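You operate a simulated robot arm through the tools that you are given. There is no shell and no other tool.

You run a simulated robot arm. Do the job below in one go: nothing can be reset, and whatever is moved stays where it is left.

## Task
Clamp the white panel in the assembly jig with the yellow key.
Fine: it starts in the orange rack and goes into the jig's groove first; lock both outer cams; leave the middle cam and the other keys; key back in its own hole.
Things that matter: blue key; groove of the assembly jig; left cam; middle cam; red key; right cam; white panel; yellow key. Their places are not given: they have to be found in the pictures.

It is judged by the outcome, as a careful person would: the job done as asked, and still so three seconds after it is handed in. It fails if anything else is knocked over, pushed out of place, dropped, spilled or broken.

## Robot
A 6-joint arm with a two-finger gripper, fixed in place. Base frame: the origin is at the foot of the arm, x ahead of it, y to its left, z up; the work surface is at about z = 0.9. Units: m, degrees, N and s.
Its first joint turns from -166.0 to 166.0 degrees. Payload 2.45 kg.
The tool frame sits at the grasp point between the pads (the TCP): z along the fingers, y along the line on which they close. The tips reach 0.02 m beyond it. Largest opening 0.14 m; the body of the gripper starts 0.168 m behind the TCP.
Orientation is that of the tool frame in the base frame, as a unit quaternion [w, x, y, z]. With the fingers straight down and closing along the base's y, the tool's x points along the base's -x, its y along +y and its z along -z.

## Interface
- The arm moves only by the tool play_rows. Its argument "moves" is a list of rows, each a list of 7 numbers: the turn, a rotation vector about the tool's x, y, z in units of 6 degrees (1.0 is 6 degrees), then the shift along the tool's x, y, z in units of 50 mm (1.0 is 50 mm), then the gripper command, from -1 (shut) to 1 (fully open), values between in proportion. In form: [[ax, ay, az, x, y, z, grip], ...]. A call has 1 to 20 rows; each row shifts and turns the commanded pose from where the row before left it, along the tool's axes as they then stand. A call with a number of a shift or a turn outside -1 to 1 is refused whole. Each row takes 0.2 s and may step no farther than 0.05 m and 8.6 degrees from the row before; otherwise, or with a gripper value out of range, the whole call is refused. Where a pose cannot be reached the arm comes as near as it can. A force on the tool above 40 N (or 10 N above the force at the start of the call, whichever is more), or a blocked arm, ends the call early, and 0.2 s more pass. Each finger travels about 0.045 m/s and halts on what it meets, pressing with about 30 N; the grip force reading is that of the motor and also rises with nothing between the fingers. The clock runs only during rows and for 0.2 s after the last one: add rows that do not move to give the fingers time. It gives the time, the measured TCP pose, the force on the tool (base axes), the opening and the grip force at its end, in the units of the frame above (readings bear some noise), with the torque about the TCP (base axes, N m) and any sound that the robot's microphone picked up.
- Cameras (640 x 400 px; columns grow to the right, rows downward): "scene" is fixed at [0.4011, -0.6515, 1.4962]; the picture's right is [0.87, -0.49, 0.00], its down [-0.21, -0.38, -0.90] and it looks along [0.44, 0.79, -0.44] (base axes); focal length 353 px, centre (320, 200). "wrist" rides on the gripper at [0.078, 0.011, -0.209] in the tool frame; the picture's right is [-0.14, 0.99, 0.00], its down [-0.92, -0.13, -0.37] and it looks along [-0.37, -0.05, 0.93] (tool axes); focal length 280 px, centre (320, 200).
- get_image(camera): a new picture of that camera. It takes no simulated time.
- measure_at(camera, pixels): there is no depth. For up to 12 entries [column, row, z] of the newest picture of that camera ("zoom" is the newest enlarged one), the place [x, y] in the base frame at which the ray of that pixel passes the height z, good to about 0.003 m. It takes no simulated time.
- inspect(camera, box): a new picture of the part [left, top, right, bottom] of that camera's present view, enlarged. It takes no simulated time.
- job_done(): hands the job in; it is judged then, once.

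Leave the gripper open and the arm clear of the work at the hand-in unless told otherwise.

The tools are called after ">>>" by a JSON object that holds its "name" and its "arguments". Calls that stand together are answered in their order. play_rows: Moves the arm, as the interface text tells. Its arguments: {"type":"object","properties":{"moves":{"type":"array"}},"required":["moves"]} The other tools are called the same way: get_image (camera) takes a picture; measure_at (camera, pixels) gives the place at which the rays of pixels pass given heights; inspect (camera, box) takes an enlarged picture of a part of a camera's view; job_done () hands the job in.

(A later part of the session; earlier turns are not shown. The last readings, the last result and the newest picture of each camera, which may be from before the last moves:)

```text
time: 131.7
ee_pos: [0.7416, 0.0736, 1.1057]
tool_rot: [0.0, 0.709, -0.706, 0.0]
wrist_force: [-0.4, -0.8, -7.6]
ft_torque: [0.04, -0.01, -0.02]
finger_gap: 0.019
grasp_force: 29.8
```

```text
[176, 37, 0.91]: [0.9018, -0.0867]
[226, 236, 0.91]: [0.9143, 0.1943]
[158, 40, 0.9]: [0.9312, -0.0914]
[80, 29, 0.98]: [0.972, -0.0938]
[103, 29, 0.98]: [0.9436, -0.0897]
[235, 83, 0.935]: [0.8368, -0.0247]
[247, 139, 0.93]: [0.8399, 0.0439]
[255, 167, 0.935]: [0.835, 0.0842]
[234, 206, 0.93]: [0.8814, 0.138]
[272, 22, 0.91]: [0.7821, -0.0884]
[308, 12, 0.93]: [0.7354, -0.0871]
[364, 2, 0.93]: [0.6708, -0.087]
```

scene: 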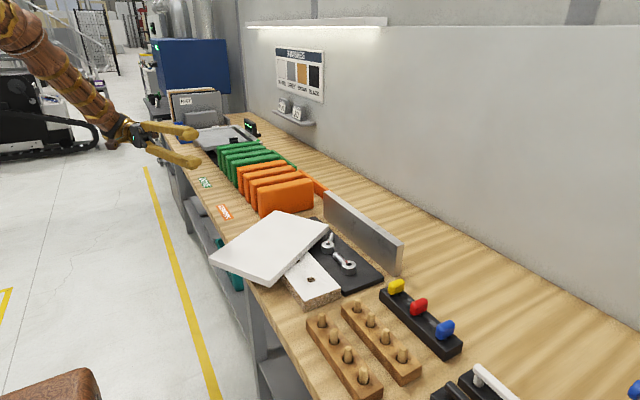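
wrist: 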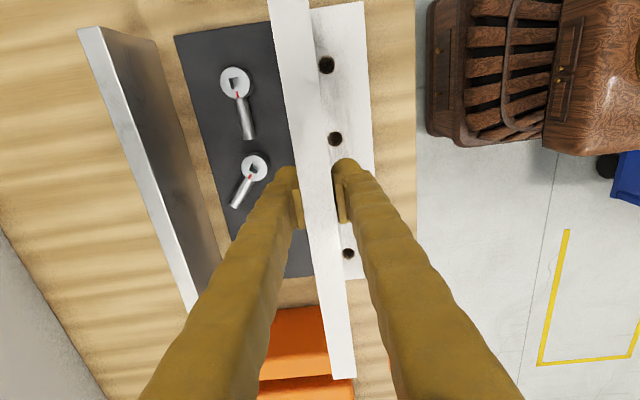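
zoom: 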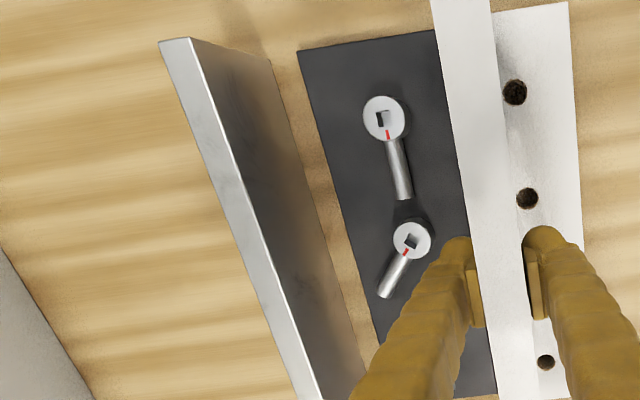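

The groove gap is about x=0.904 to 0.939, and the panel is 0.019 thick. I'll lift the panel so its bottom clears the fence top, then carry it slowly to above the groove (x≈0.925, y≈0.09).

>>> {"name": "play_rows", "arguments": {"moves": [[0, 0, 0, 0, 0, -0.1, -1], [0, 0, 0, 0, 0, -0.2, -1], [0, 0, 0, 0, 0, -0.25, -1], [0, 0, 0, 0, 0, -0.25, -1], [0, 0, 0, 0, 0, -0.25, -1], [0, 0, 0, 0, 0, -0.25, -1], [0, 0, 0, 0, 0, -0.2, -1], [0, 0, 0, 0, 0, -0.1, -1], [0, 0, 0, 0, 0, 0, -1]]}}

>>> {"name": "play_rows", "arguments": {"moves": [[0, 0, 0, -0.03, -0.1, 0, -1], [0, 0, 0, -0.03, -0.2, 0, -1], [0, 0, 0, -0.03, -0.25, 0, -1], [0, 0, 0, -0.03, -0.25, 0, -1], [0, 0, 0, -0.03, -0.25, 0, -1], [0, 0, 0, -0.03, -0.25, 0, -1], [0, 0, 0, -0.03, -0.25, 0, -1], [0, 0, 0, -0.03, -0.25, 0, -1], [0, 0, 0, -0.03, -0.25, 0, -1], [0, 0, 0, -0.03, -0.25, 0, -1], [0, 0, 0, 0, -0.25, 0, -1], [0, 0, 0, 0, -0.25, 0, -1], [0, 0, 0, 0, -0.25, 0, -1], [0, 0, 0, 0, -0.25, 0, -1], [0, 0, 0, 0, -0.25, 0, -1], [0, 0, 0, 0, -0.1, 0, -1], [0, 0, 0, 0, 0, 0, -1]]}}

>>> {"name": "get_image", "arguments": {"camera": "wrist"}}

>>> {"name": "inspect", "arguments": {"camera": "scene", "box": [240, 100, 440, 300]}}

```text
time: 133.7
ee_pos: [0.7427, 0.0755, 1.1838]
tool_rot: [0.001, 0.709, -0.706, -0.001]
wrist_force: [0.9, 0.8, -7.2]
ft_torque: [-0.02, 0.01, -0.04]
finger_gap: 0.0191
grasp_force: 30.2
```

```text
time: 137.3
ee_pos: [0.925, 0.0898, 1.184]
tool_rot: [0.001, 0.708, -0.707, 0.0]
wrist_force: [0.6, -0.6, -7.6]
ft_torque: [-0.03, 0.01, 0.06]
finger_gap: 0.0192
grasp_force: 29.6
```

```text
taken
```

wrist: 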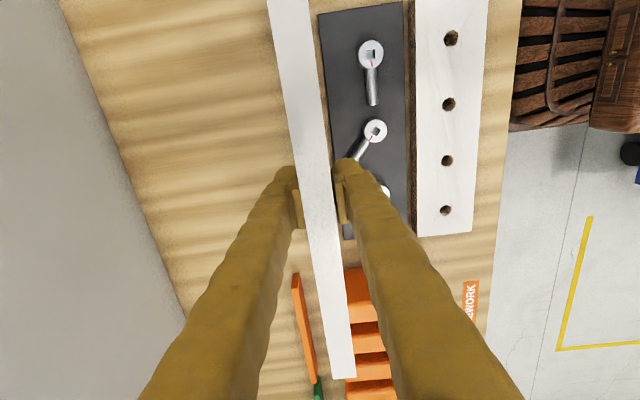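

```text
2.00 times, centred on (340, 200) of scene
```

zoom: 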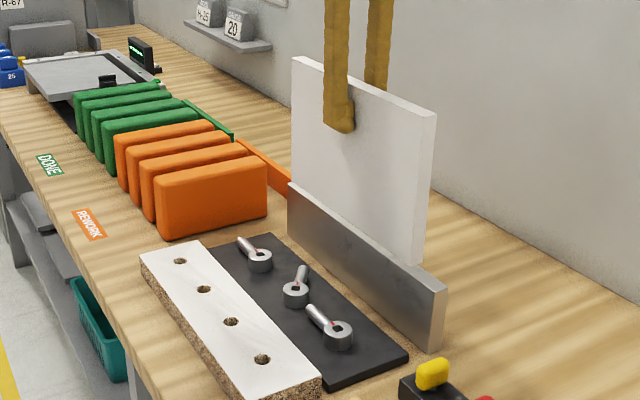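

The panel is above the groove. I'll check in a closer view whether it lines up on the near side of the fence.

>>> {"name": "inspect", "arguments": {"camera": "scene", "box": [330, 160, 420, 290]}}

>>> {"name": "measure_at", "arguments": {"camera": "zoom", "pixels": [[320, 200, 1.02]]}}

```text
3.08 times, centred on (375, 225) of scene
```

zoom: 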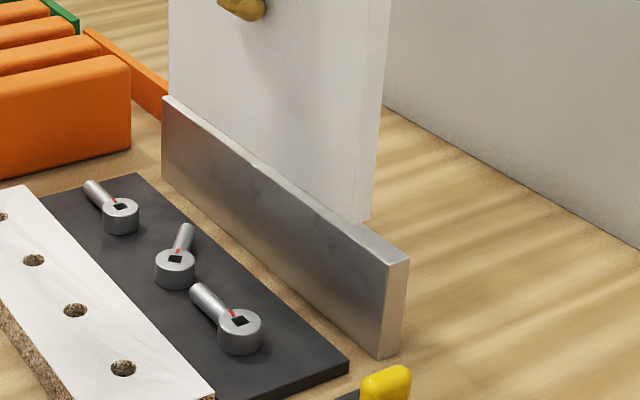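

```text
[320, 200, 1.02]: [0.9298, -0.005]
```

>>> {"name": "measure_at", "arguments": {"camera": "zoom", "pixels": [[353, 222, 1.0], [353, 222, 1.02], [371, 214, 1.02], [386, 262, 0.98], [386, 262, 0.99], [408, 255, 0.98], [408, 255, 0.99], [380, 357, 0.9], [161, 178, 0.9], [163, 97, 0.98], [163, 97, 0.99]]}}

```text
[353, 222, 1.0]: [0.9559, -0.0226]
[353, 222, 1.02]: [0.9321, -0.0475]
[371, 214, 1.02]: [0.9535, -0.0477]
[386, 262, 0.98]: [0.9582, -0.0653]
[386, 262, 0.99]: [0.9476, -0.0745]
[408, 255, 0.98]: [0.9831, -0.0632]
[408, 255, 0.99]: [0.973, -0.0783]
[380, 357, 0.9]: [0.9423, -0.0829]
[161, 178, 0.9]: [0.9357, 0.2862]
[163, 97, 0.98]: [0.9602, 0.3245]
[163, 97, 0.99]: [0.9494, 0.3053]
```

Refined measurements: the fence's near face is at x≈0.939, with its top at z≈1.0, and the panel bottom is at about 1.026. I'll shift 5 mm toward the groove's centre and lower partway, watching the force.

>>> {"name": "play_rows", "arguments": {"moves": [[0, 0, 0, 0, 0.06, 0, -1], [0, 0, 0, 0, 0.05, 0, -1], [0, 0, 0, 0, 0, 0, -1], [0, 0, 0, 0, 0, 0.1, -1], [0, 0, 0, 0, 0, 0.2, -1], [0, 0, 0, 0, 0, 0.2, -1], [0, 0, 0, 0, 0, 0.2, -1], [0, 0, 0, 0, 0, 0.2, -1], [0, 0, 0, 0, 0, 0.1, -1], [0, 0, 0, 0, 0, 0, -1]]}}

>>> {"name": "inspect", "arguments": {"camera": "scene", "box": [300, 160, 420, 290]}}

>>> {"name": "get_image", "arguments": {"camera": "wrist"}}

```text
time: 139.5
ee_pos: [0.9193, 0.089, 1.134]
tool_rot: [0.001, 0.709, -0.706, -0.001]
wrist_force: [0.6, -0.3, -7.0]
ft_torque: [-0.01, -0.03, -0.01]
finger_gap: 0.0189
grasp_force: 30.2
```

```text
3.08 times, centred on (360, 225) of scene
```

zoom: 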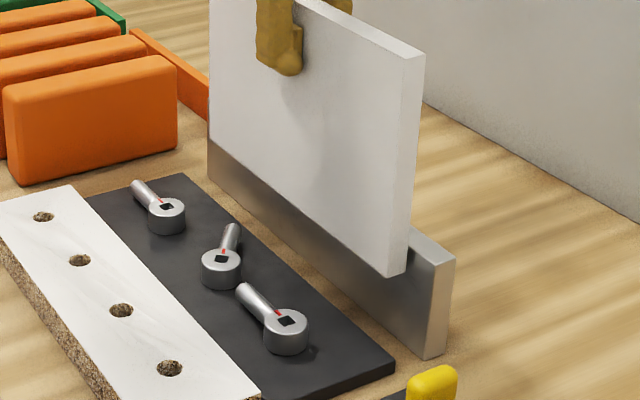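

```text
taken
```

wrist: 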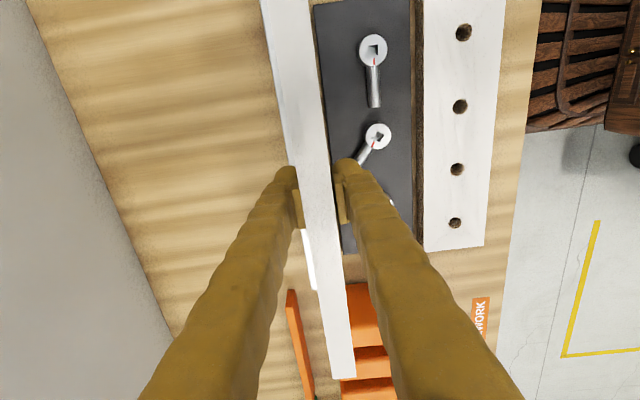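

The panel is descending on the correct side, in front of the fence. Continuing down slowly until it touches.

>>> {"name": "play_rows", "arguments": {"moves": [[0, 0, 0, 0, 0, 0.15, -1], [0, 0, 0, 0, 0, 0.2, -1], [0, 0, 0, 0, 0, 0.2, -1], [0, 0, 0, 0, 0, 0.2, -1], [0, 0, 0, 0, 0, 0.2, -1], [0, 0, 0, 0, 0, 0.2, -1], [0, 0, 0, 0, 0, 0.1, -1], [0, 0, 0, 0, 0, 0, -1]]}}

>>> {"name": "inspect", "arguments": {"camera": "scene", "box": [300, 160, 420, 290]}}

```text
time: 141.3
ee_pos: [0.9195, 0.0904, 1.0713]
tool_rot: [0.001, 0.708, -0.706, -0.001]
wrist_force: [-0.6, 0.8, -7.6]
ft_torque: [0.01, 0.0, 0.02]
finger_gap: 0.0192
grasp_force: 29.9
```

```text
3.08 times, centred on (360, 225) of scene
```

zoom: 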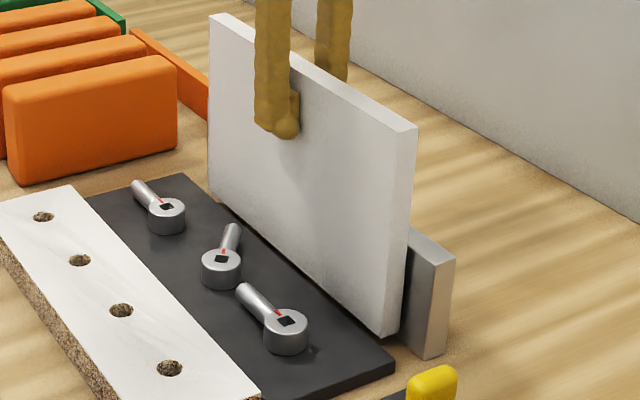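

The panel sits between plate and fence. Lowering the last centimetre in 1.5 mm steps.

>>> {"name": "play_rows", "arguments": {"moves": [[0, 0, 0, 0, 0, 0.03, -1], [0, 0, 0, 0, 0, 0.03, -1], [0, 0, 0, 0, 0, 0.03, -1], [0, 0, 0, 0, 0, 0.03, -1], [0, 0, 0, 0, 0, 0.03, -1], [0, 0, 0, 0, 0, 0, -1]]}}

```text
time: 142.7
ee_pos: [0.9198, 0.0904, 1.0649]
tool_rot: [0.001, 0.708, -0.706, 0.0]
wrist_force: [-0.4, 0.8, -7.0]
ft_torque: [0.03, 0.01, 0.02]
finger_gap: 0.0191
grasp_force: 30.0
```

>>> {"name": "play_rows", "arguments": {"moves": [[0, 0, 0, 0, 0, 0.03, -1], [0, 0, 0, 0, 0, 0.03, -1], [0, 0, 0, 0, 0, 0.03, -1], [0, 0, 0, 0, 0, 0, -1]]}}

>>> {"name": "inspect", "arguments": {"camera": "scene", "box": [300, 160, 420, 290]}}

```text
time: 143.7
ee_pos: [0.9201, 0.0905, 1.0594]
tool_rot: [0.001, 0.708, -0.706, 0.0]
wrist_force: [0.4, -0.4, -7.5]
ft_torque: [0.0, 0.0, 0.02]
finger_gap: 0.0192
grasp_force: 30.2
```

```text
3.08 times, centred on (360, 225) of scene
```

zoom: 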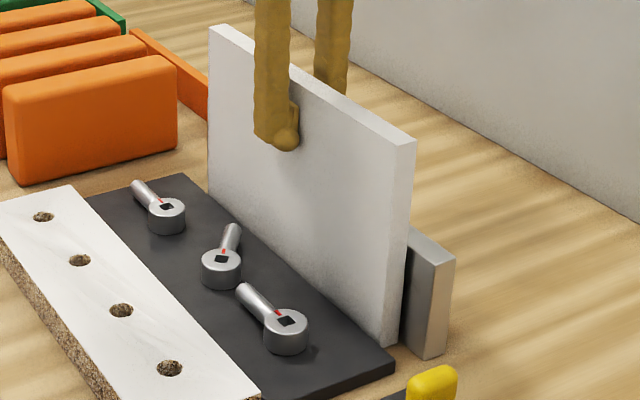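

Still carrying the full weight with no contact yet. I'll keep lowering in 1 mm steps.

>>> {"name": "play_rows", "arguments": {"moves": [[0, 0, 0, 0, 0, 0.02, -1], [0, 0, 0, 0, 0, 0.02, -1], [0, 0, 0, 0, 0, 0.02, -1], [0, 0, 0, 0, 0, 0, -1]]}}

>>> {"name": "play_rows", "arguments": {"moves": [[0, 0, 0, 0, 0, 0.02, -1], [0, 0, 0, 0, 0, 0.02, -1], [0, 0, 0, 0, 0, 0, -1]]}}

```text
time: 144.7
ee_pos: [0.9197, 0.0901, 1.0569]
tool_rot: [0.001, 0.708, -0.706, -0.001]
wrist_force: [0.2, 0.1, -8.1]
ft_torque: [0.01, -0.01, 0.01]
finger_gap: 0.019
grasp_force: 29.9
```

```text
time: 145.5
ee_pos: [0.9203, 0.0893, 1.0562]
tool_rot: [-0.001, 0.709, -0.706, 0.001]
wrist_force: [1.5, -1.5, 24.6]
ft_torque: [0.01, -0.05, 0.0]
finger_gap: 0.0193
grasp_force: 30.0
```

Touchdown at TCP z≈1.056. I'll raise 2 mm so it hangs just clear, then move toward the fence in 1 mm steps to feel it.

>>> {"name": "play_rows", "arguments": {"moves": [[0, 0, 0, 0, 0, -0.06, -1], [0, 0, 0, 0, 0, 0, -1]]}}

>>> {"name": "play_rows", "arguments": {"moves": [[0, 0, 0, 0, -0.03, 0, -1], [0, 0, 0, 0, -0.03, 0, -1], [0, 0, 0, 0, -0.03, 0, -1], [0, 0, 0, 0, -0.02, 0, -1], [0, 0, 0, 0, 0, 0, -1]]}}

```text
time: 146.1
ee_pos: [0.9192, 0.0894, 1.0564]
tool_rot: [0.001, 0.709, -0.705, -0.001]
wrist_force: [0.8, -0.8, -6.1]
ft_torque: [-0.05, -0.01, 0.04]
finger_gap: 0.0191
grasp_force: 29.7
```

```text
time: 147.3
ee_pos: [0.9254, 0.0902, 1.0571]
tool_rot: [0.001, 0.708, -0.706, 0.0]
wrist_force: [-0.5, 0.0, -7.9]
ft_torque: [0.02, 0.06, -0.07]
finger_gap: 0.0193
grasp_force: 30.4
```

>>> {"name": "play_rows", "arguments": {"moves": [[0, 0, 0, 0, -0.03, 0, -1], [0, 0, 0, 0, -0.03, 0, -1], [0, 0, 0, 0, 0, 0, -1]]}}

```text
time: 148.1
ee_pos: [0.9276, 0.0902, 1.0576]
tool_rot: [0.0, 0.709, -0.706, -0.001]
wrist_force: [-5.9, 0.1, -5.0]
ft_torque: [-0.05, 0.3, -0.15]
finger_gap: 0.0193
grasp_force: 30.3
```

It touched the fence at x≈0.9265, so the fence face is at about 0.936. I'll back off about 1 mm and set the panel down gently.

>>> {"name": "play_rows", "arguments": {"moves": [[0, 0, 0, 0, 0.04, 0, -1], [0, 0, 0, 0, 0, 0, -1], [0, 0, 0, 0, 0, 0.02, -1], [0, 0, 0, 0, 0, 0.01, -1], [0, 0, 0, 0, 0, 0, -1]]}}

```text
time: 149.3
ee_pos: [0.9263, 0.0892, 1.0562]
tool_rot: [0.0, 0.708, -0.706, 0.001]
wrist_force: [-1.3, -0.9, 11.3]
ft_torque: [-0.05, 0.04, -0.05]
finger_gap: 0.0192
grasp_force: 29.6
```

The panel rests on the table, with the tool now pressing about 11 N. I'll loosen a little first and check that it stays upright.

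>>> {"name": "play_rows", "arguments": {"moves": [[0, 0, 0, 0, 0, 0, -0.73], [0, 0, 0, 0, 0, 0, -0.7], [0, 0, 0, 0, 0, 0, -0.66], [0, 0, 0, 0, 0, 0, -0.62], [0, 0, 0, 0, 0, 0, -0.55], [0, 0, 0, 0, 0, 0, -0.55]]}}

>>> {"name": "get_image", "arguments": {"camera": "wrist"}}

>>> {"name": "inspect", "arguments": {"camera": "scene", "box": [300, 160, 420, 290]}}

```text
time: 150.7
ee_pos: [0.9246, 0.0888, 1.0568]
tool_rot: [0.001, 0.709, -0.706, 0.0]
wrist_force: [0.0, -0.4, -0.6]
ft_torque: [-0.01, 0.0, -0.01]
finger_gap: 0.0319
grasp_force: 0.2
```

```text
taken
```

wrist: 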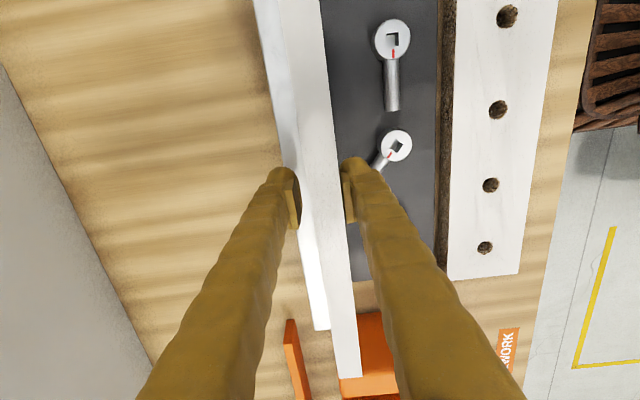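

```text
3.08 times, centred on (360, 225) of scene
```

zoom: 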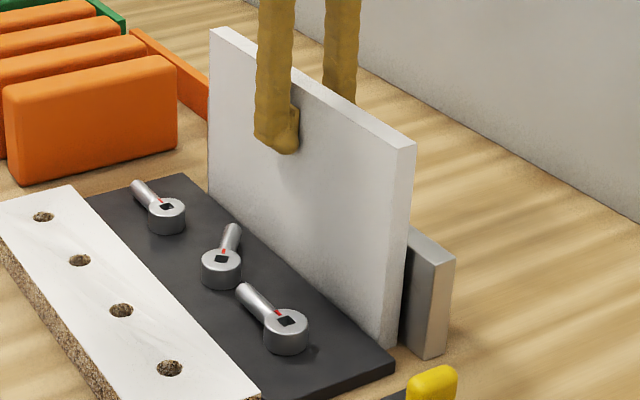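

The panel stands, but it's nearer the front finger. I'll nudge 5 mm toward the fence so it rests back rather than toward the cams, then open further.

>>> {"name": "play_rows", "arguments": {"moves": [[0, 0, 0, 0, -0.03, 0, -0.55], [0, 0, 0, 0, -0.03, 0, -0.55], [0, 0, 0, 0, -0.03, 0, -0.55], [0, 0, 0, 0, 0, 0, -0.55]]}}

>>> {"name": "get_image", "arguments": {"camera": "wrist"}}

```text
time: 151.7
ee_pos: [0.9301, 0.0896, 1.0571]
tool_rot: [0.001, 0.709, -0.706, -0.001]
wrist_force: [-0.6, 0.5, -0.7]
ft_torque: [0.0, 0.0, 0.02]
finger_gap: 0.0318
grasp_force: 0.5
```

```text
taken
```

wrist: 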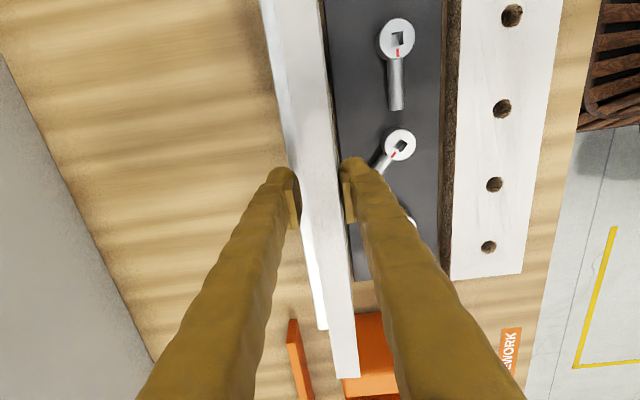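

The panel is now free-standing, about 5 mm from the front finger and next to the fence. Opening further, gradually.

>>> {"name": "play_rows", "arguments": {"moves": [[0, 0, 0, 0, 0, 0, -0.48], [0, 0, 0, 0, 0, 0, -0.42], [0, 0, 0, 0, 0, 0, -0.36], [0, 0, 0, 0, 0, 0, -0.3], [0, 0, 0, 0, 0, 0, -0.3], [0, 0, 0, 0, 0, 0, -0.3]]}}

>>> {"name": "get_image", "arguments": {"camera": "wrist"}}

>>> {"name": "inspect", "arguments": {"camera": "scene", "box": [300, 160, 420, 290]}}

```text
time: 153.1
ee_pos: [0.9301, 0.0886, 1.0563]
tool_rot: [0.001, 0.708, -0.706, -0.001]
wrist_force: [-0.8, 0.2, 0.3]
ft_torque: [0.0, -0.03, -0.03]
finger_gap: 0.0489
grasp_force: 0.0
```

```text
taken
```

wrist: 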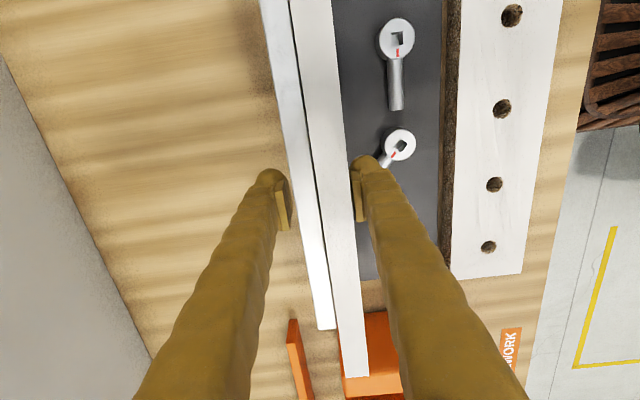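

```text
3.08 times, centred on (360, 225) of scene
```

zoom: 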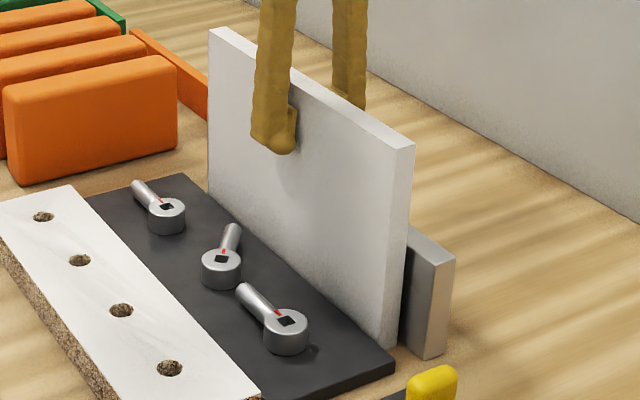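

The panel follows the front finger, so it is leaning forward onto it. I'll push it back flush against the fence with the front finger, watching the force.

>>> {"name": "play_rows", "arguments": {"moves": [[0, 0, 0, 0, -0.04, 0, -0.3], [0, 0, 0, 0, -0.04, 0, -0.3], [0, 0, 0, 0, -0.04, 0, -0.3], [0, 0, 0, 0, -0.04, 0, -0.3], [0, 0, 0, 0, -0.04, 0, -0.3], [0, 0, 0, 0, 0, 0, -0.3]]}}

>>> {"name": "get_image", "arguments": {"camera": "wrist"}}

>>> {"name": "inspect", "arguments": {"camera": "scene", "box": [340, 200, 410, 280]}}

```text
time: 154.5
ee_pos: [0.9411, 0.0887, 1.056]
tool_rot: [0.001, 0.708, -0.706, -0.001]
wrist_force: [-0.6, 0.8, -0.3]
ft_torque: [-0.01, 0.01, 0.01]
finger_gap: 0.0494
grasp_force: 0.1
```

```text
taken
```

wrist: 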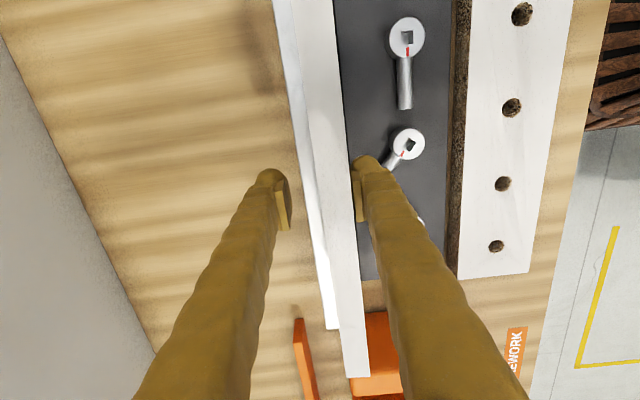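

```text
5.00 times, centred on (375, 240) of scene
```

zoom: 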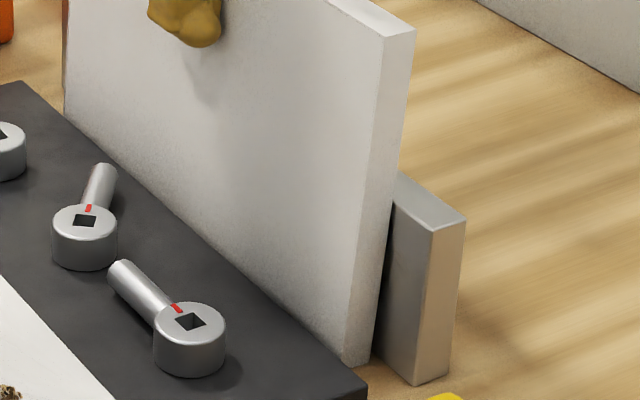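

The panel now looks parallel to the fence. I'll withdraw the front finger slightly and check whether the panel stays.

>>> {"name": "inspect", "arguments": {"camera": "wrist", "box": [250, 130, 420, 260]}}

>>> {"name": "play_rows", "arguments": {"moves": [[0, 0, 0, 0, 0.03, 0, -0.3], [0, 0, 0, 0, 0.04, 0, -0.3], [0, 0, 0, 0, 0, 0, -0.3], [0, 0, 0, 0, 0, 0, -0.3]]}}

>>> {"name": "inspect", "arguments": {"camera": "wrist", "box": [250, 130, 420, 260]}}

```text
3.08 times, centred on (335, 195) of wrist
```

zoom: 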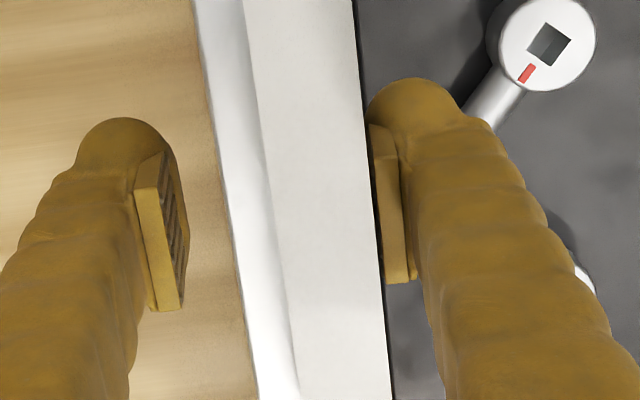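

```text
time: 155.5
ee_pos: [0.9376, 0.0894, 1.0562]
tool_rot: [0.001, 0.709, -0.706, -0.001]
wrist_force: [-0.1, -0.8, 0.3]
ft_torque: [0.01, -0.01, 0.0]
finger_gap: 0.0492
grasp_force: 0.4
```

```text
3.08 times, centred on (335, 195) of wrist
```

zoom: 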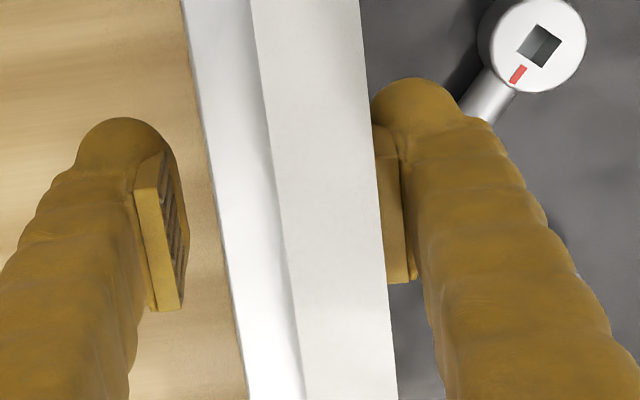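

Relative to the fence, the panel's top followed the finger by about 4 mm. I'll compare its bottom and tilt in the scene view.

>>> {"name": "inspect", "arguments": {"camera": "scene", "box": [340, 200, 410, 280]}}

>>> {"name": "inspect", "arguments": {"camera": "scene", "box": [290, 160, 400, 240]}}

```text
5.00 times, centred on (375, 240) of scene
```

zoom: 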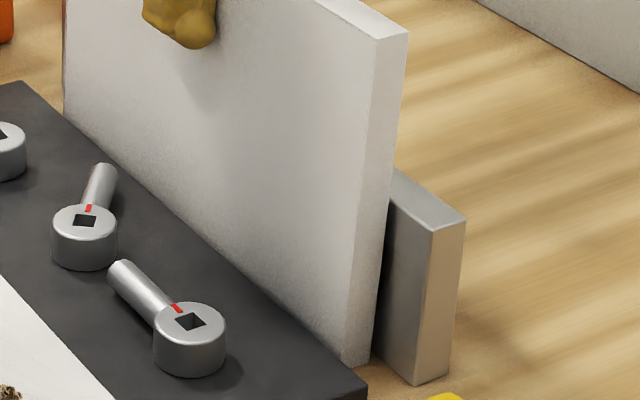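

```text
5.00 times, centred on (345, 200) of scene
```

zoom: 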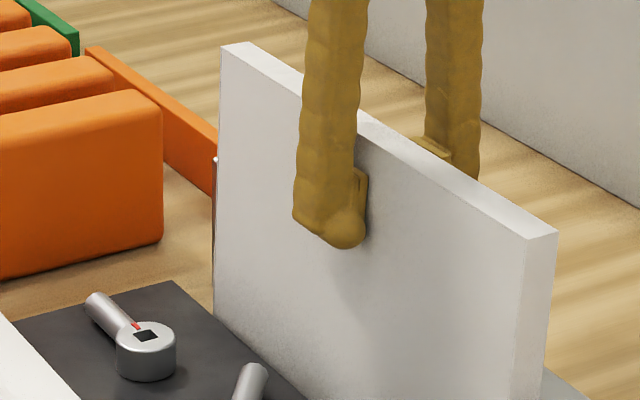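

The bottom hasn't moved; it stands at the front of the groove, next to the plate edge. So the panel was simply returning to upright as the finger withdrew. I'll withdraw further and confirm it stands freely.

>>> {"name": "play_rows", "arguments": {"moves": [[0, 0, 0, 0, 0.05, 0, -0.2], [0, 0, 0, 0, 0.05, 0, -0.1], [0, 0, 0, 0, 0.05, 0, 0], [0, 0, 0, 0, 0, 0, 0], [0, 0, 0, 0, 0, 0, 0], [0, 0, 0, 0, 0, 0, 0]]}}

>>> {"name": "inspect", "arguments": {"camera": "wrist", "box": [230, 100, 440, 270]}}

>>> {"name": "inspect", "arguments": {"camera": "scene", "box": [340, 200, 410, 280]}}

```text
time: 156.9
ee_pos: [0.9308, 0.0895, 1.0564]
tool_rot: [0.0, 0.708, -0.706, -0.001]
wrist_force: [-0.2, 0.5, 1.0]
ft_torque: [-0.01, -0.01, -0.02]
finger_gap: 0.07
grasp_force: 0.2
```

```text
2.35 times, centred on (335, 185) of wrist
```

zoom: 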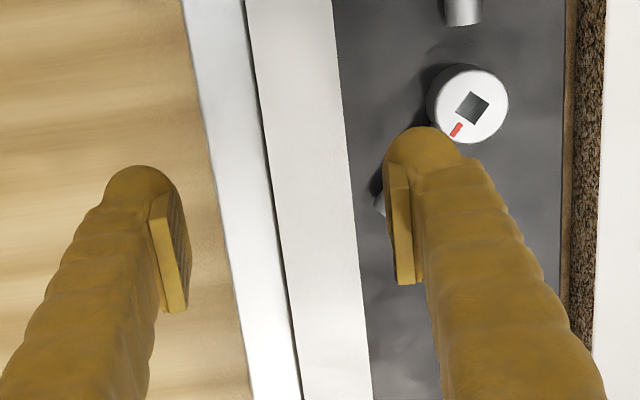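

```text
5.00 times, centred on (375, 240) of scene
```

zoom: 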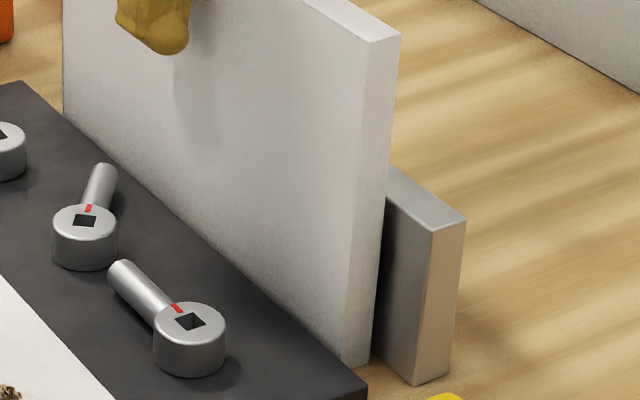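

The panel stands upright on its own, with fingers clear on both sides. I'll raise the tool straight up out of the way.

>>> {"name": "play_rows", "arguments": {"moves": [[0, 0, 0, 0, 0, -0.1, 0], [0, 0, 0, 0, 0, -0.3, 0], [0, 0, 0, 0, 0, -0.6, 0], [0, 0, 0, 0, 0, -0.8, 0], [0, 0, 0, 0, 0, -0.8, 0], [0, 0, 0, 0, 0, -0.8, 0], [0, 0, 0, 0, 0, 0, 0]]}}

>>> {"name": "get_image", "arguments": {"camera": "wrist"}}

>>> {"name": "get_image", "arguments": {"camera": "scene"}}

```text
time: 158.5
ee_pos: [0.9305, 0.0898, 1.2259]
tool_rot: [0.001, 0.708, -0.706, -0.001]
wrist_force: [0.3, -0.3, -0.3]
ft_torque: [0.01, 0.03, 0.0]
finger_gap: 0.0702
grasp_force: 0.2
```

```text
taken
```

wrist: 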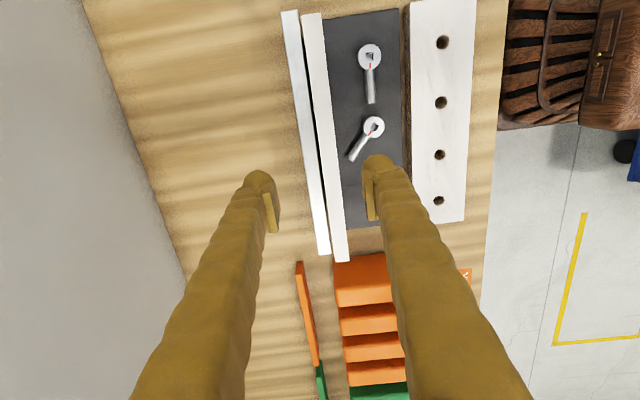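

```text
taken
```

scene: 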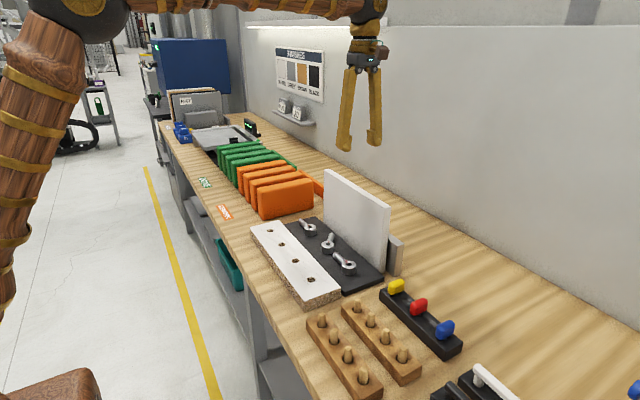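

The panel stands in the groove. I'll measure its top edge, then rotate the tool back and go above the yellow key.

>>> {"name": "measure_at", "arguments": {"camera": "wrist", "pixels": [[302, 16, 1.1], [321, 14, 1.1], [335, 262, 1.1], [350, 260, 1.1], [370, 56, 0.935], [371, 102, 0.93], [374, 127, 0.935], [353, 159, 0.93]]}}

>>> {"name": "play_rows", "arguments": {"moves": [[0, 0, 1, 0, 0, 0, 0], [0, 0, 1, 0, 0, 0, 0], [0, 0, 1, 0, 0, 0, 0], [0, 0, 1, 0, 0, 0, 0], [0, 0, 1, 0, 0, 0, 0], [0, 0, 1, 0, 0, 0, 0], [0, 0, 1, 0, 0, 0, 0], [0, 0, 1, 0, 0, 0, 0], [0, 0, 1, 0, 0, 0, 0], [0, 0, 1, 0, 0, 0, 0], [0, 0, 1, 0, 0, 0, 0], [0, 0, 1, 0, 0, 0, 0], [0, 0, 1, 0, 0, 0, 0], [0, 0, 1, 0, 0, 0, 0], [0, 0, 1.0, 0, 0, 0, 0], [0, 0, 0, 0, 0, 0, 0]]}}

>>> {"name": "play_rows", "arguments": {"moves": [[0, 0, 0, 0.2, -0.85, 0, 0], [0, 0, 0, 0.2, -0.85, 0, 0], [0, 0, 0, 0.2, -0.85, 0, 0], [0, 0, 0, 0.2, -0.85, 0, 0], [0, 0, 0, 0.2, -0.85, 0, 0], [0, 0, 0, 0.2, -0.85, 0, 0], [0, 0, 0, 0, 0, 0.4, 0], [0, 0, 0, 0, 0, 0.6, 0], [0, 0, 0, 0, 0, 0, 0], [0, 0, 0, 0, 0, 0, 0]]}}

>>> {"name": "get_image", "arguments": {"camera": "wrist"}}

```text
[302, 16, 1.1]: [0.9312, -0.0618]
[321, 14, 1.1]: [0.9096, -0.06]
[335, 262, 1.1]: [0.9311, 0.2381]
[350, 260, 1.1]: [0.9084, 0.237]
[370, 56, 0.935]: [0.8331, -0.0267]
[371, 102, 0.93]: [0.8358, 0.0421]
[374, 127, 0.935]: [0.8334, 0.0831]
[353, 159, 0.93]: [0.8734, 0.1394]
```

```text
time: 161.9
ee_pos: [0.9297, 0.0903, 1.2276]
tool_rot: [-0.001, -0.002, 1.0, 0.0]
wrist_force: [-0.7, 0.6, -0.6]
ft_torque: [0.02, 0.04, 0.01]
finger_gap: 0.07
grasp_force: 0.0
```

```text
time: 164.1
ee_pos: [0.8694, -0.1665, 1.1768]
tool_rot: [-0.001, -0.002, 1.0, 0.0]
wrist_force: [0.7, -0.7, 0.6]
ft_torque: [0.0, 0.0, -0.04]
finger_gap: 0.0701
grasp_force: 0.0
```

```text
taken
```

wrist: 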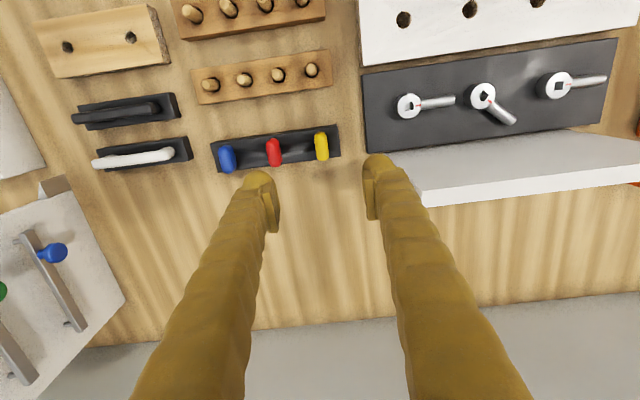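

The panel's top spans x≈0.909–0.931 and y≈-0.061–0.2375, so it is centred in the groove. Now I'll zoom on the keys; yellow is at (321,146).

>>> {"name": "inspect", "arguments": {"camera": "wrist", "box": [200, 100, 380, 210]}}

>>> {"name": "measure_at", "arguments": {"camera": "wrist", "pixels": [[321, 146, 0.955], [321, 134, 0.96], [321, 159, 0.96], [274, 152, 0.955], [212, 147, 0.93], [337, 126, 0.93], [340, 156, 0.93], [215, 172, 0.93]]}}

>>> {"name": "inspect", "arguments": {"camera": "scene", "box": [370, 260, 470, 360]}}

```text
3.56 times, centred on (290, 155) of wrist
```

zoom: 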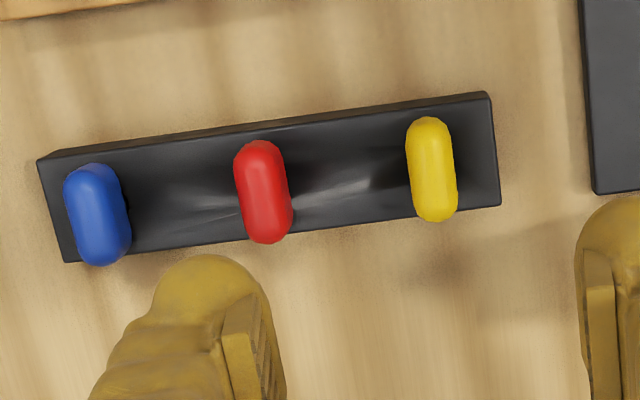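

```text
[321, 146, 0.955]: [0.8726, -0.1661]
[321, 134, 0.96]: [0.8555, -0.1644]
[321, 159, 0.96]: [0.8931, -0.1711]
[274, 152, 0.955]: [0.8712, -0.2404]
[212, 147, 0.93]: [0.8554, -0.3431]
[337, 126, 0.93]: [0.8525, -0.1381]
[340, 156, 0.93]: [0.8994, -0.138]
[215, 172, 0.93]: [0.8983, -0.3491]
```

```text
4.00 times, centred on (420, 310) of scene
```

zoom: 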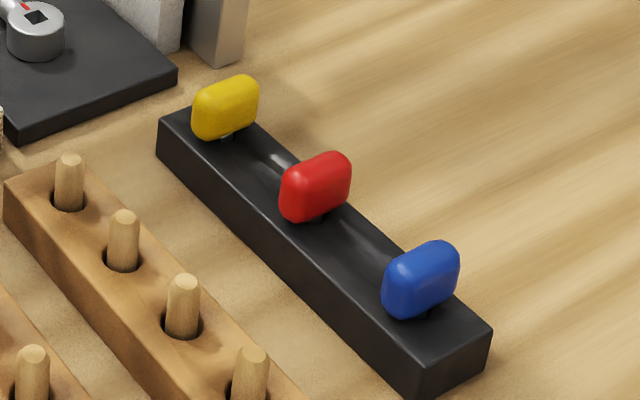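

The yellow key is centred near (0.874, -0.167), and its bow is about 0.037 along x and 0.016 along y. The red key is 7 cm away, so I'll use a narrow opening of about 36 mm. Going down to z≈1.02 above it to verify.

>>> {"name": "play_rows", "arguments": {"moves": [[0, 0, 0, -0.09, -0.01, 0.5, -0.2], [0, 0, 0, 0, 0, 0.8, -0.48], [0, 0, 0, 0, 0, 0.8, -0.48], [0, 0, 0, 0, 0, 0.7, -0.48], [0, 0, 0, 0, 0, 0.34, -0.48], [0, 0, 0, 0, 0, 0, -0.48]]}}

>>> {"name": "get_image", "arguments": {"camera": "wrist"}}

>>> {"name": "inspect", "arguments": {"camera": "scene", "box": [360, 230, 460, 330]}}

```text
time: 165.5
ee_pos: [0.8763, -0.1664, 1.0197]
tool_rot: [-0.001, -0.002, 1.0, 0.0]
wrist_force: [-0.9, -0.7, 0.0]
ft_torque: [-0.05, 0.03, -0.02]
finger_gap: 0.0362
grasp_force: 0.1
```

```text
taken
```

wrist: 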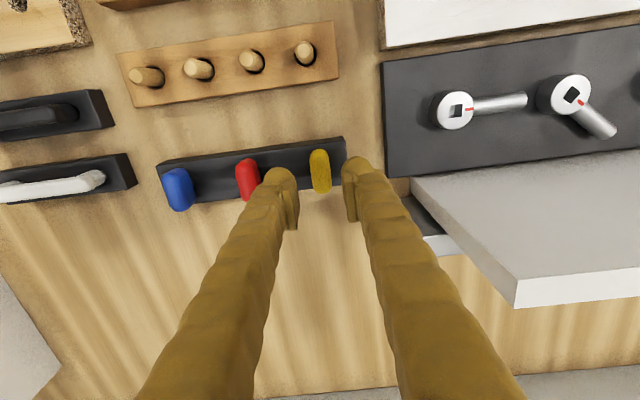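

```text
4.00 times, centred on (410, 280) of scene
```

zoom: 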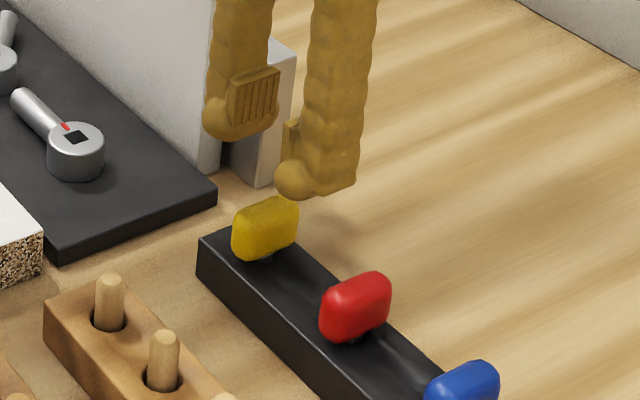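

The yellow bow at (321,171) is centred between the fingers. Checking its x and neighbours once more before descending.

>>> {"name": "measure_at", "arguments": {"camera": "wrist", "pixels": [[321, 171, 0.955], [321, 151, 0.96], [322, 192, 0.955], [247, 180, 0.955], [346, 157, 0.93], [340, 137, 0.93]]}}

>>> {"name": "inspect", "arguments": {"camera": "wrist", "box": [270, 120, 370, 220]}}

```text
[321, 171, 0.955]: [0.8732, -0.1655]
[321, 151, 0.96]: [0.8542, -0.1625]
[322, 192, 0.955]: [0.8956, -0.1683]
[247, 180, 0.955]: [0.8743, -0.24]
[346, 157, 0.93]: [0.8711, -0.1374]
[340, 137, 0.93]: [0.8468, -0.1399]
```

```text
4.00 times, centred on (320, 170) of wrist
```

zoom: 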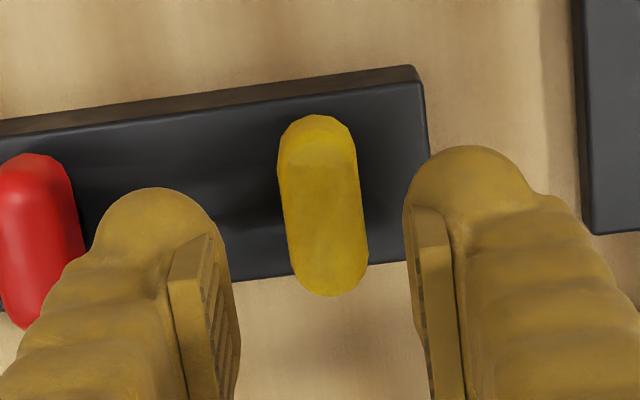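

Aligned. Descending to z≈0.957 so the tips are just above the key rack.

>>> {"name": "play_rows", "arguments": {"moves": [[0, 0, 0, 0.04, 0, 0.4, -0.48], [0, 0, 0, 0, 0, 0.4, -0.48], [0, 0, 0, 0, 0, 0.25, -0.48], [0, 0, 0, 0, 0, 0.2, -0.48], [0, 0, 0, 0, 0, 0, -0.48]]}}

>>> {"name": "inspect", "arguments": {"camera": "scene", "box": [360, 230, 460, 330]}}

>>> {"name": "inspect", "arguments": {"camera": "wrist", "box": [250, 120, 390, 260]}}

```text
time: 166.7
ee_pos: [0.8739, -0.166, 0.956]
tool_rot: [0.0, -0.002, 1.0, 0.001]
wrist_force: [-0.1, 1.2, 0.7]
ft_torque: [0.01, -0.01, 0.03]
finger_gap: 0.0364
grasp_force: 0.0
```

```text
4.00 times, centred on (410, 280) of scene
```

zoom: 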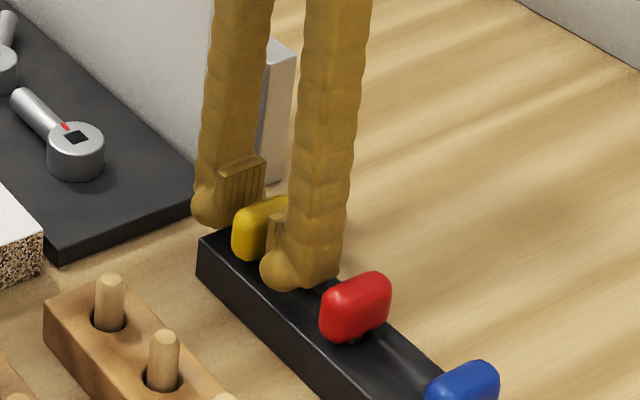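

```text
2.86 times, centred on (320, 190) of wrist
```

zoom: 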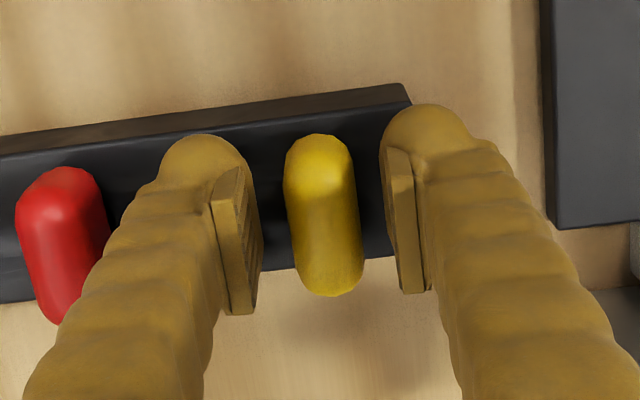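

The bow lies between the pads, and the red key is clear. Closing on the yellow key.

>>> {"name": "play_rows", "arguments": {"moves": [[0, 0, 0, 0, 0, 0, -0.7], [0, 0, 0, 0, 0, 0, -0.85], [0, 0, 0, 0, 0, 0, -1], [0, 0, 0, 0, 0, 0, -1], [0, 0, 0, 0, 0, 0, -1], [0, 0, 0, 0, 0, 0, -1]]}}

>>> {"name": "inspect", "arguments": {"camera": "wrist", "box": [250, 120, 390, 260]}}

```text
time: 168.1
ee_pos: [0.8726, -0.1653, 0.9565]
tool_rot: [-0.001, -0.001, 1.0, 0.0]
wrist_force: [0.0, 0.5, 0.4]
ft_torque: [0.01, 0.04, -0.02]
finger_gap: 0.0185
grasp_force: 29.6
```

```text
2.86 times, centred on (320, 190) of wrist
```

zoom: 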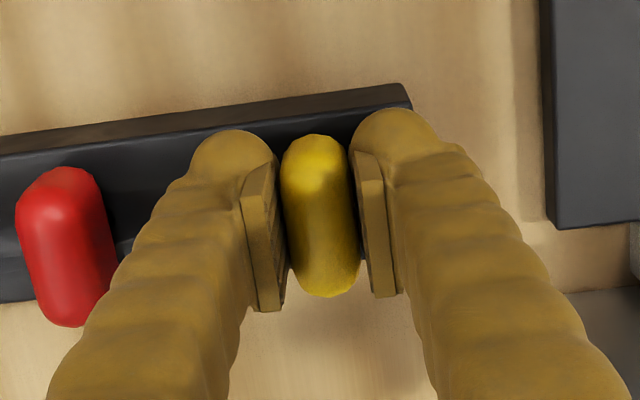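

The key is held, gap 0.0185. I'm remembering this pose, (0.873,-0.1655,0.9565), for the return. Lifting straight up slowly.

>>> {"name": "play_rows", "arguments": {"moves": [[0, 0, 0, 0, 0, -0.05, -1], [0, 0, 0, 0, 0, -0.1, -1], [0, 0, 0, 0, 0, -0.2, -1], [0, 0, 0, 0, 0, -0.3, -1], [0, 0, 0, 0, 0, -0.4, -1], [0, 0, 0, 0, 0, -0.4, -1], [0, 0, 0, 0, 0, -0.4, -1], [0, 0, 0, 0, 0, -0.2, -1], [0, 0, 0, 0, 0, 0, -1]]}}

>>> {"name": "inspect", "arguments": {"camera": "scene", "box": [350, 200, 450, 330]}}

>>> {"name": "get_image", "arguments": {"camera": "wrist"}}

```text
time: 170.1
ee_pos: [0.8741, -0.1667, 1.0597]
tool_rot: [-0.001, -0.001, 1.0, 0.0]
wrist_force: [-0.1, -0.8, 0.2]
ft_torque: [0.03, -0.01, 0.0]
finger_gap: 0.0184
grasp_force: 29.9
```

```text
3.08 times, centred on (400, 265) of scene
```

zoom: 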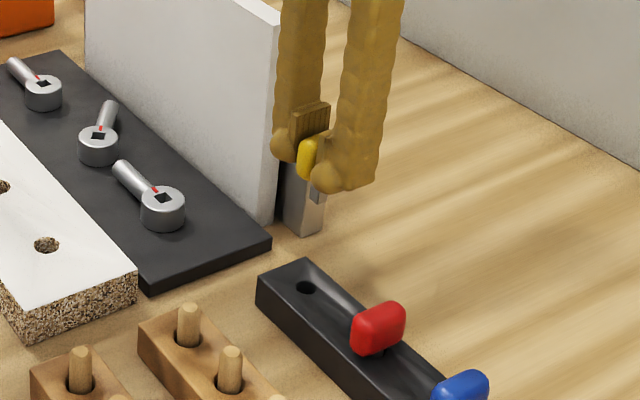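

```text
taken
```

wrist: 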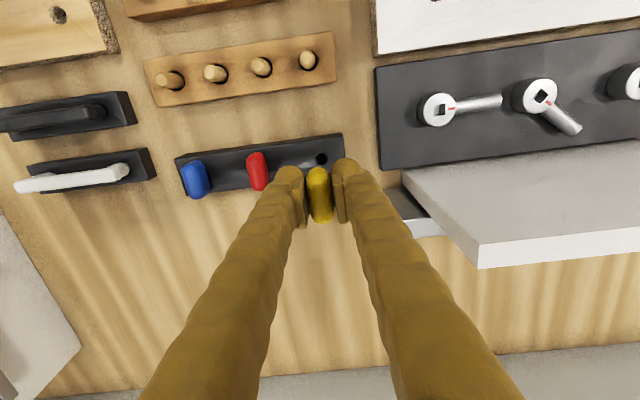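

The key is out and its hole is visible at about (321,158). I'll zoom on the key's shaft and measure the hole's position.

>>> {"name": "inspect", "arguments": {"camera": "scene", "box": [375, 225, 425, 275]}}

>>> {"name": "inspect", "arguments": {"camera": "wrist", "box": [280, 130, 360, 230]}}

>>> {"name": "measure_at", "arguments": {"camera": "wrist", "pixels": [[321, 158, 0.93], [321, 158, 0.935], [438, 109, 0.935], [540, 96, 0.935], [633, 83, 0.935], [502, 99, 0.93], [576, 130, 0.93]]}}

```text
8.00 times, centred on (400, 250) of scene
```

zoom: 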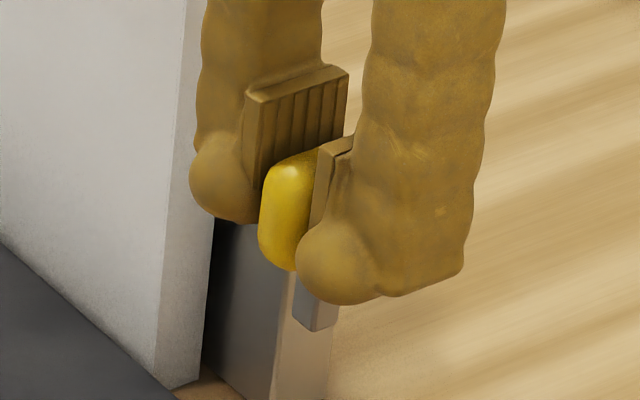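

```text
4.00 times, centred on (320, 180) of wrist
```

zoom: 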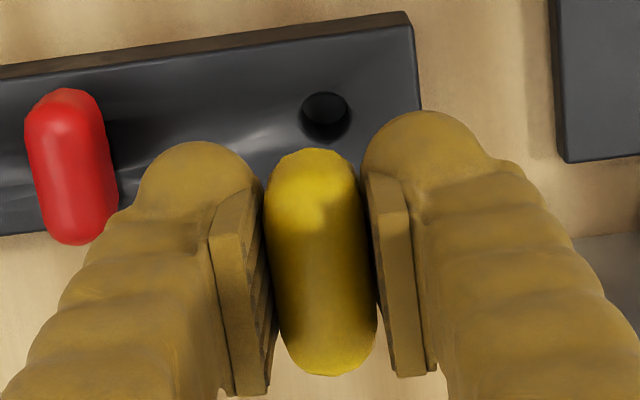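

```text
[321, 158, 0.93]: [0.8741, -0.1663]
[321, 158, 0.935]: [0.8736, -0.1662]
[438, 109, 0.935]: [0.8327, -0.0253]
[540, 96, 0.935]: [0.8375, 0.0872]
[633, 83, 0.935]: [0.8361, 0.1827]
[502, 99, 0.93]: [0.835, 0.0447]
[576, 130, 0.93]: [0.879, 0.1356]
```

The hole is at (0.874,-0.1663) and the TCP is at (0.8741,-0.1667), so the key's axis is on the TCP. I'll find the shaft tip's height.

>>> {"name": "measure_at", "arguments": {"camera": "scene", "pixels": [[399.5, 266, 1.03], [399.5, 266, 1.02], [399.5, 266, 1.01], [399.5, 266, 1.0], [396, 240, 1.06], [396, 240, 1.07]]}}

```text
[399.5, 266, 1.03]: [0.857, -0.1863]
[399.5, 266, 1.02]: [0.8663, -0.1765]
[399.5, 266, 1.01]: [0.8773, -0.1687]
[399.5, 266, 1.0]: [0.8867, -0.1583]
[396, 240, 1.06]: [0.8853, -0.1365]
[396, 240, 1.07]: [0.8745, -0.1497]
```

The shaft tip is about 49 mm below the TCP. The left cam's socket is near (0.835,-0.025). I'll move above it at z≈1.04.

>>> {"name": "play_rows", "arguments": {"moves": [[0, 0, 0, 0.19, 0.7, 0, -1], [0, 0, 0, 0.19, 0.7, 0, -1], [0, 0, 0, 0.2, 0.7, 0, -1], [0, 0, 0, 0.2, 0.73, 0, -1], [0, 0, 0, 0, 0, -0.1, -1], [0, 0, 0, 0, 0, 0, -1]]}}

>>> {"name": "inspect", "arguments": {"camera": "wrist", "box": [260, 110, 380, 220]}}

>>> {"name": "inspect", "arguments": {"camera": "scene", "box": [300, 200, 400, 300]}}

```text
time: 171.5
ee_pos: [0.8324, -0.0246, 1.0649]
tool_rot: [-0.001, -0.002, 1.0, 0.0]
wrist_force: [0.5, 0.1, -0.1]
ft_torque: [-0.02, 0.0, -0.01]
finger_gap: 0.0185
grasp_force: 30.4
```

```text
3.64 times, centred on (320, 165) of wrist
```

zoom: 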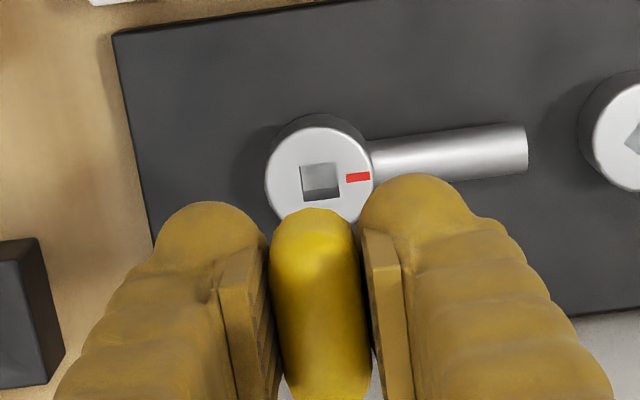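

```text
4.00 times, centred on (350, 250) of scene
```

zoom: 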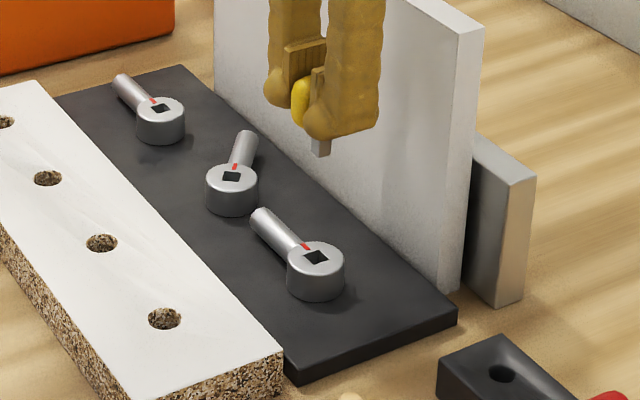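

The socket is at about (320,160) in the wrist view. Measuring it.

>>> {"name": "get_image", "arguments": {"camera": "wrist"}}

>>> {"name": "measure_at", "arguments": {"camera": "wrist", "pixels": [[320, 159.8, 0.93], [320, 159.8, 0.935], [320, 159.8, 0.94], [315, 155.5, 0.935], [325.5, 165, 0.935]]}}

>>> {"name": "measure_at", "arguments": {"camera": "zoom", "pixels": [[317, 257, 0.93], [317, 257, 0.935], [317, 257, 0.94], [320, 153, 1.016], [320, 153, 1.02]]}}

```text
taken
```

wrist: 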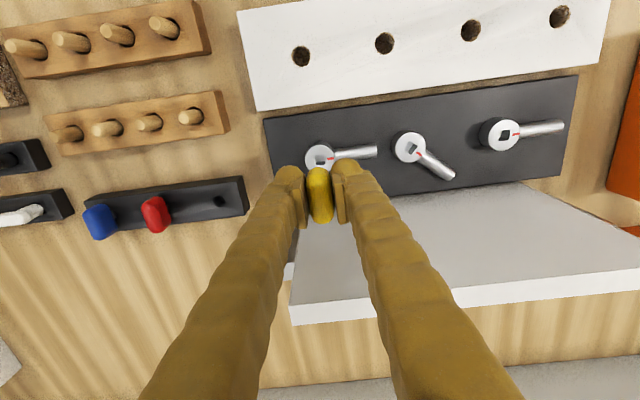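

```text
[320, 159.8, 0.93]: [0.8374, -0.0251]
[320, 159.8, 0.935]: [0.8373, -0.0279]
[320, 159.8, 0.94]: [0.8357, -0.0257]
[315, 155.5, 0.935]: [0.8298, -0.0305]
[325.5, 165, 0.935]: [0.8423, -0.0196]
```

```text
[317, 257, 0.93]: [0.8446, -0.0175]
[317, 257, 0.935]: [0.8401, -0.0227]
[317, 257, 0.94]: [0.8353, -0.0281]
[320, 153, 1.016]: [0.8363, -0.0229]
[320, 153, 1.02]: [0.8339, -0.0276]
```

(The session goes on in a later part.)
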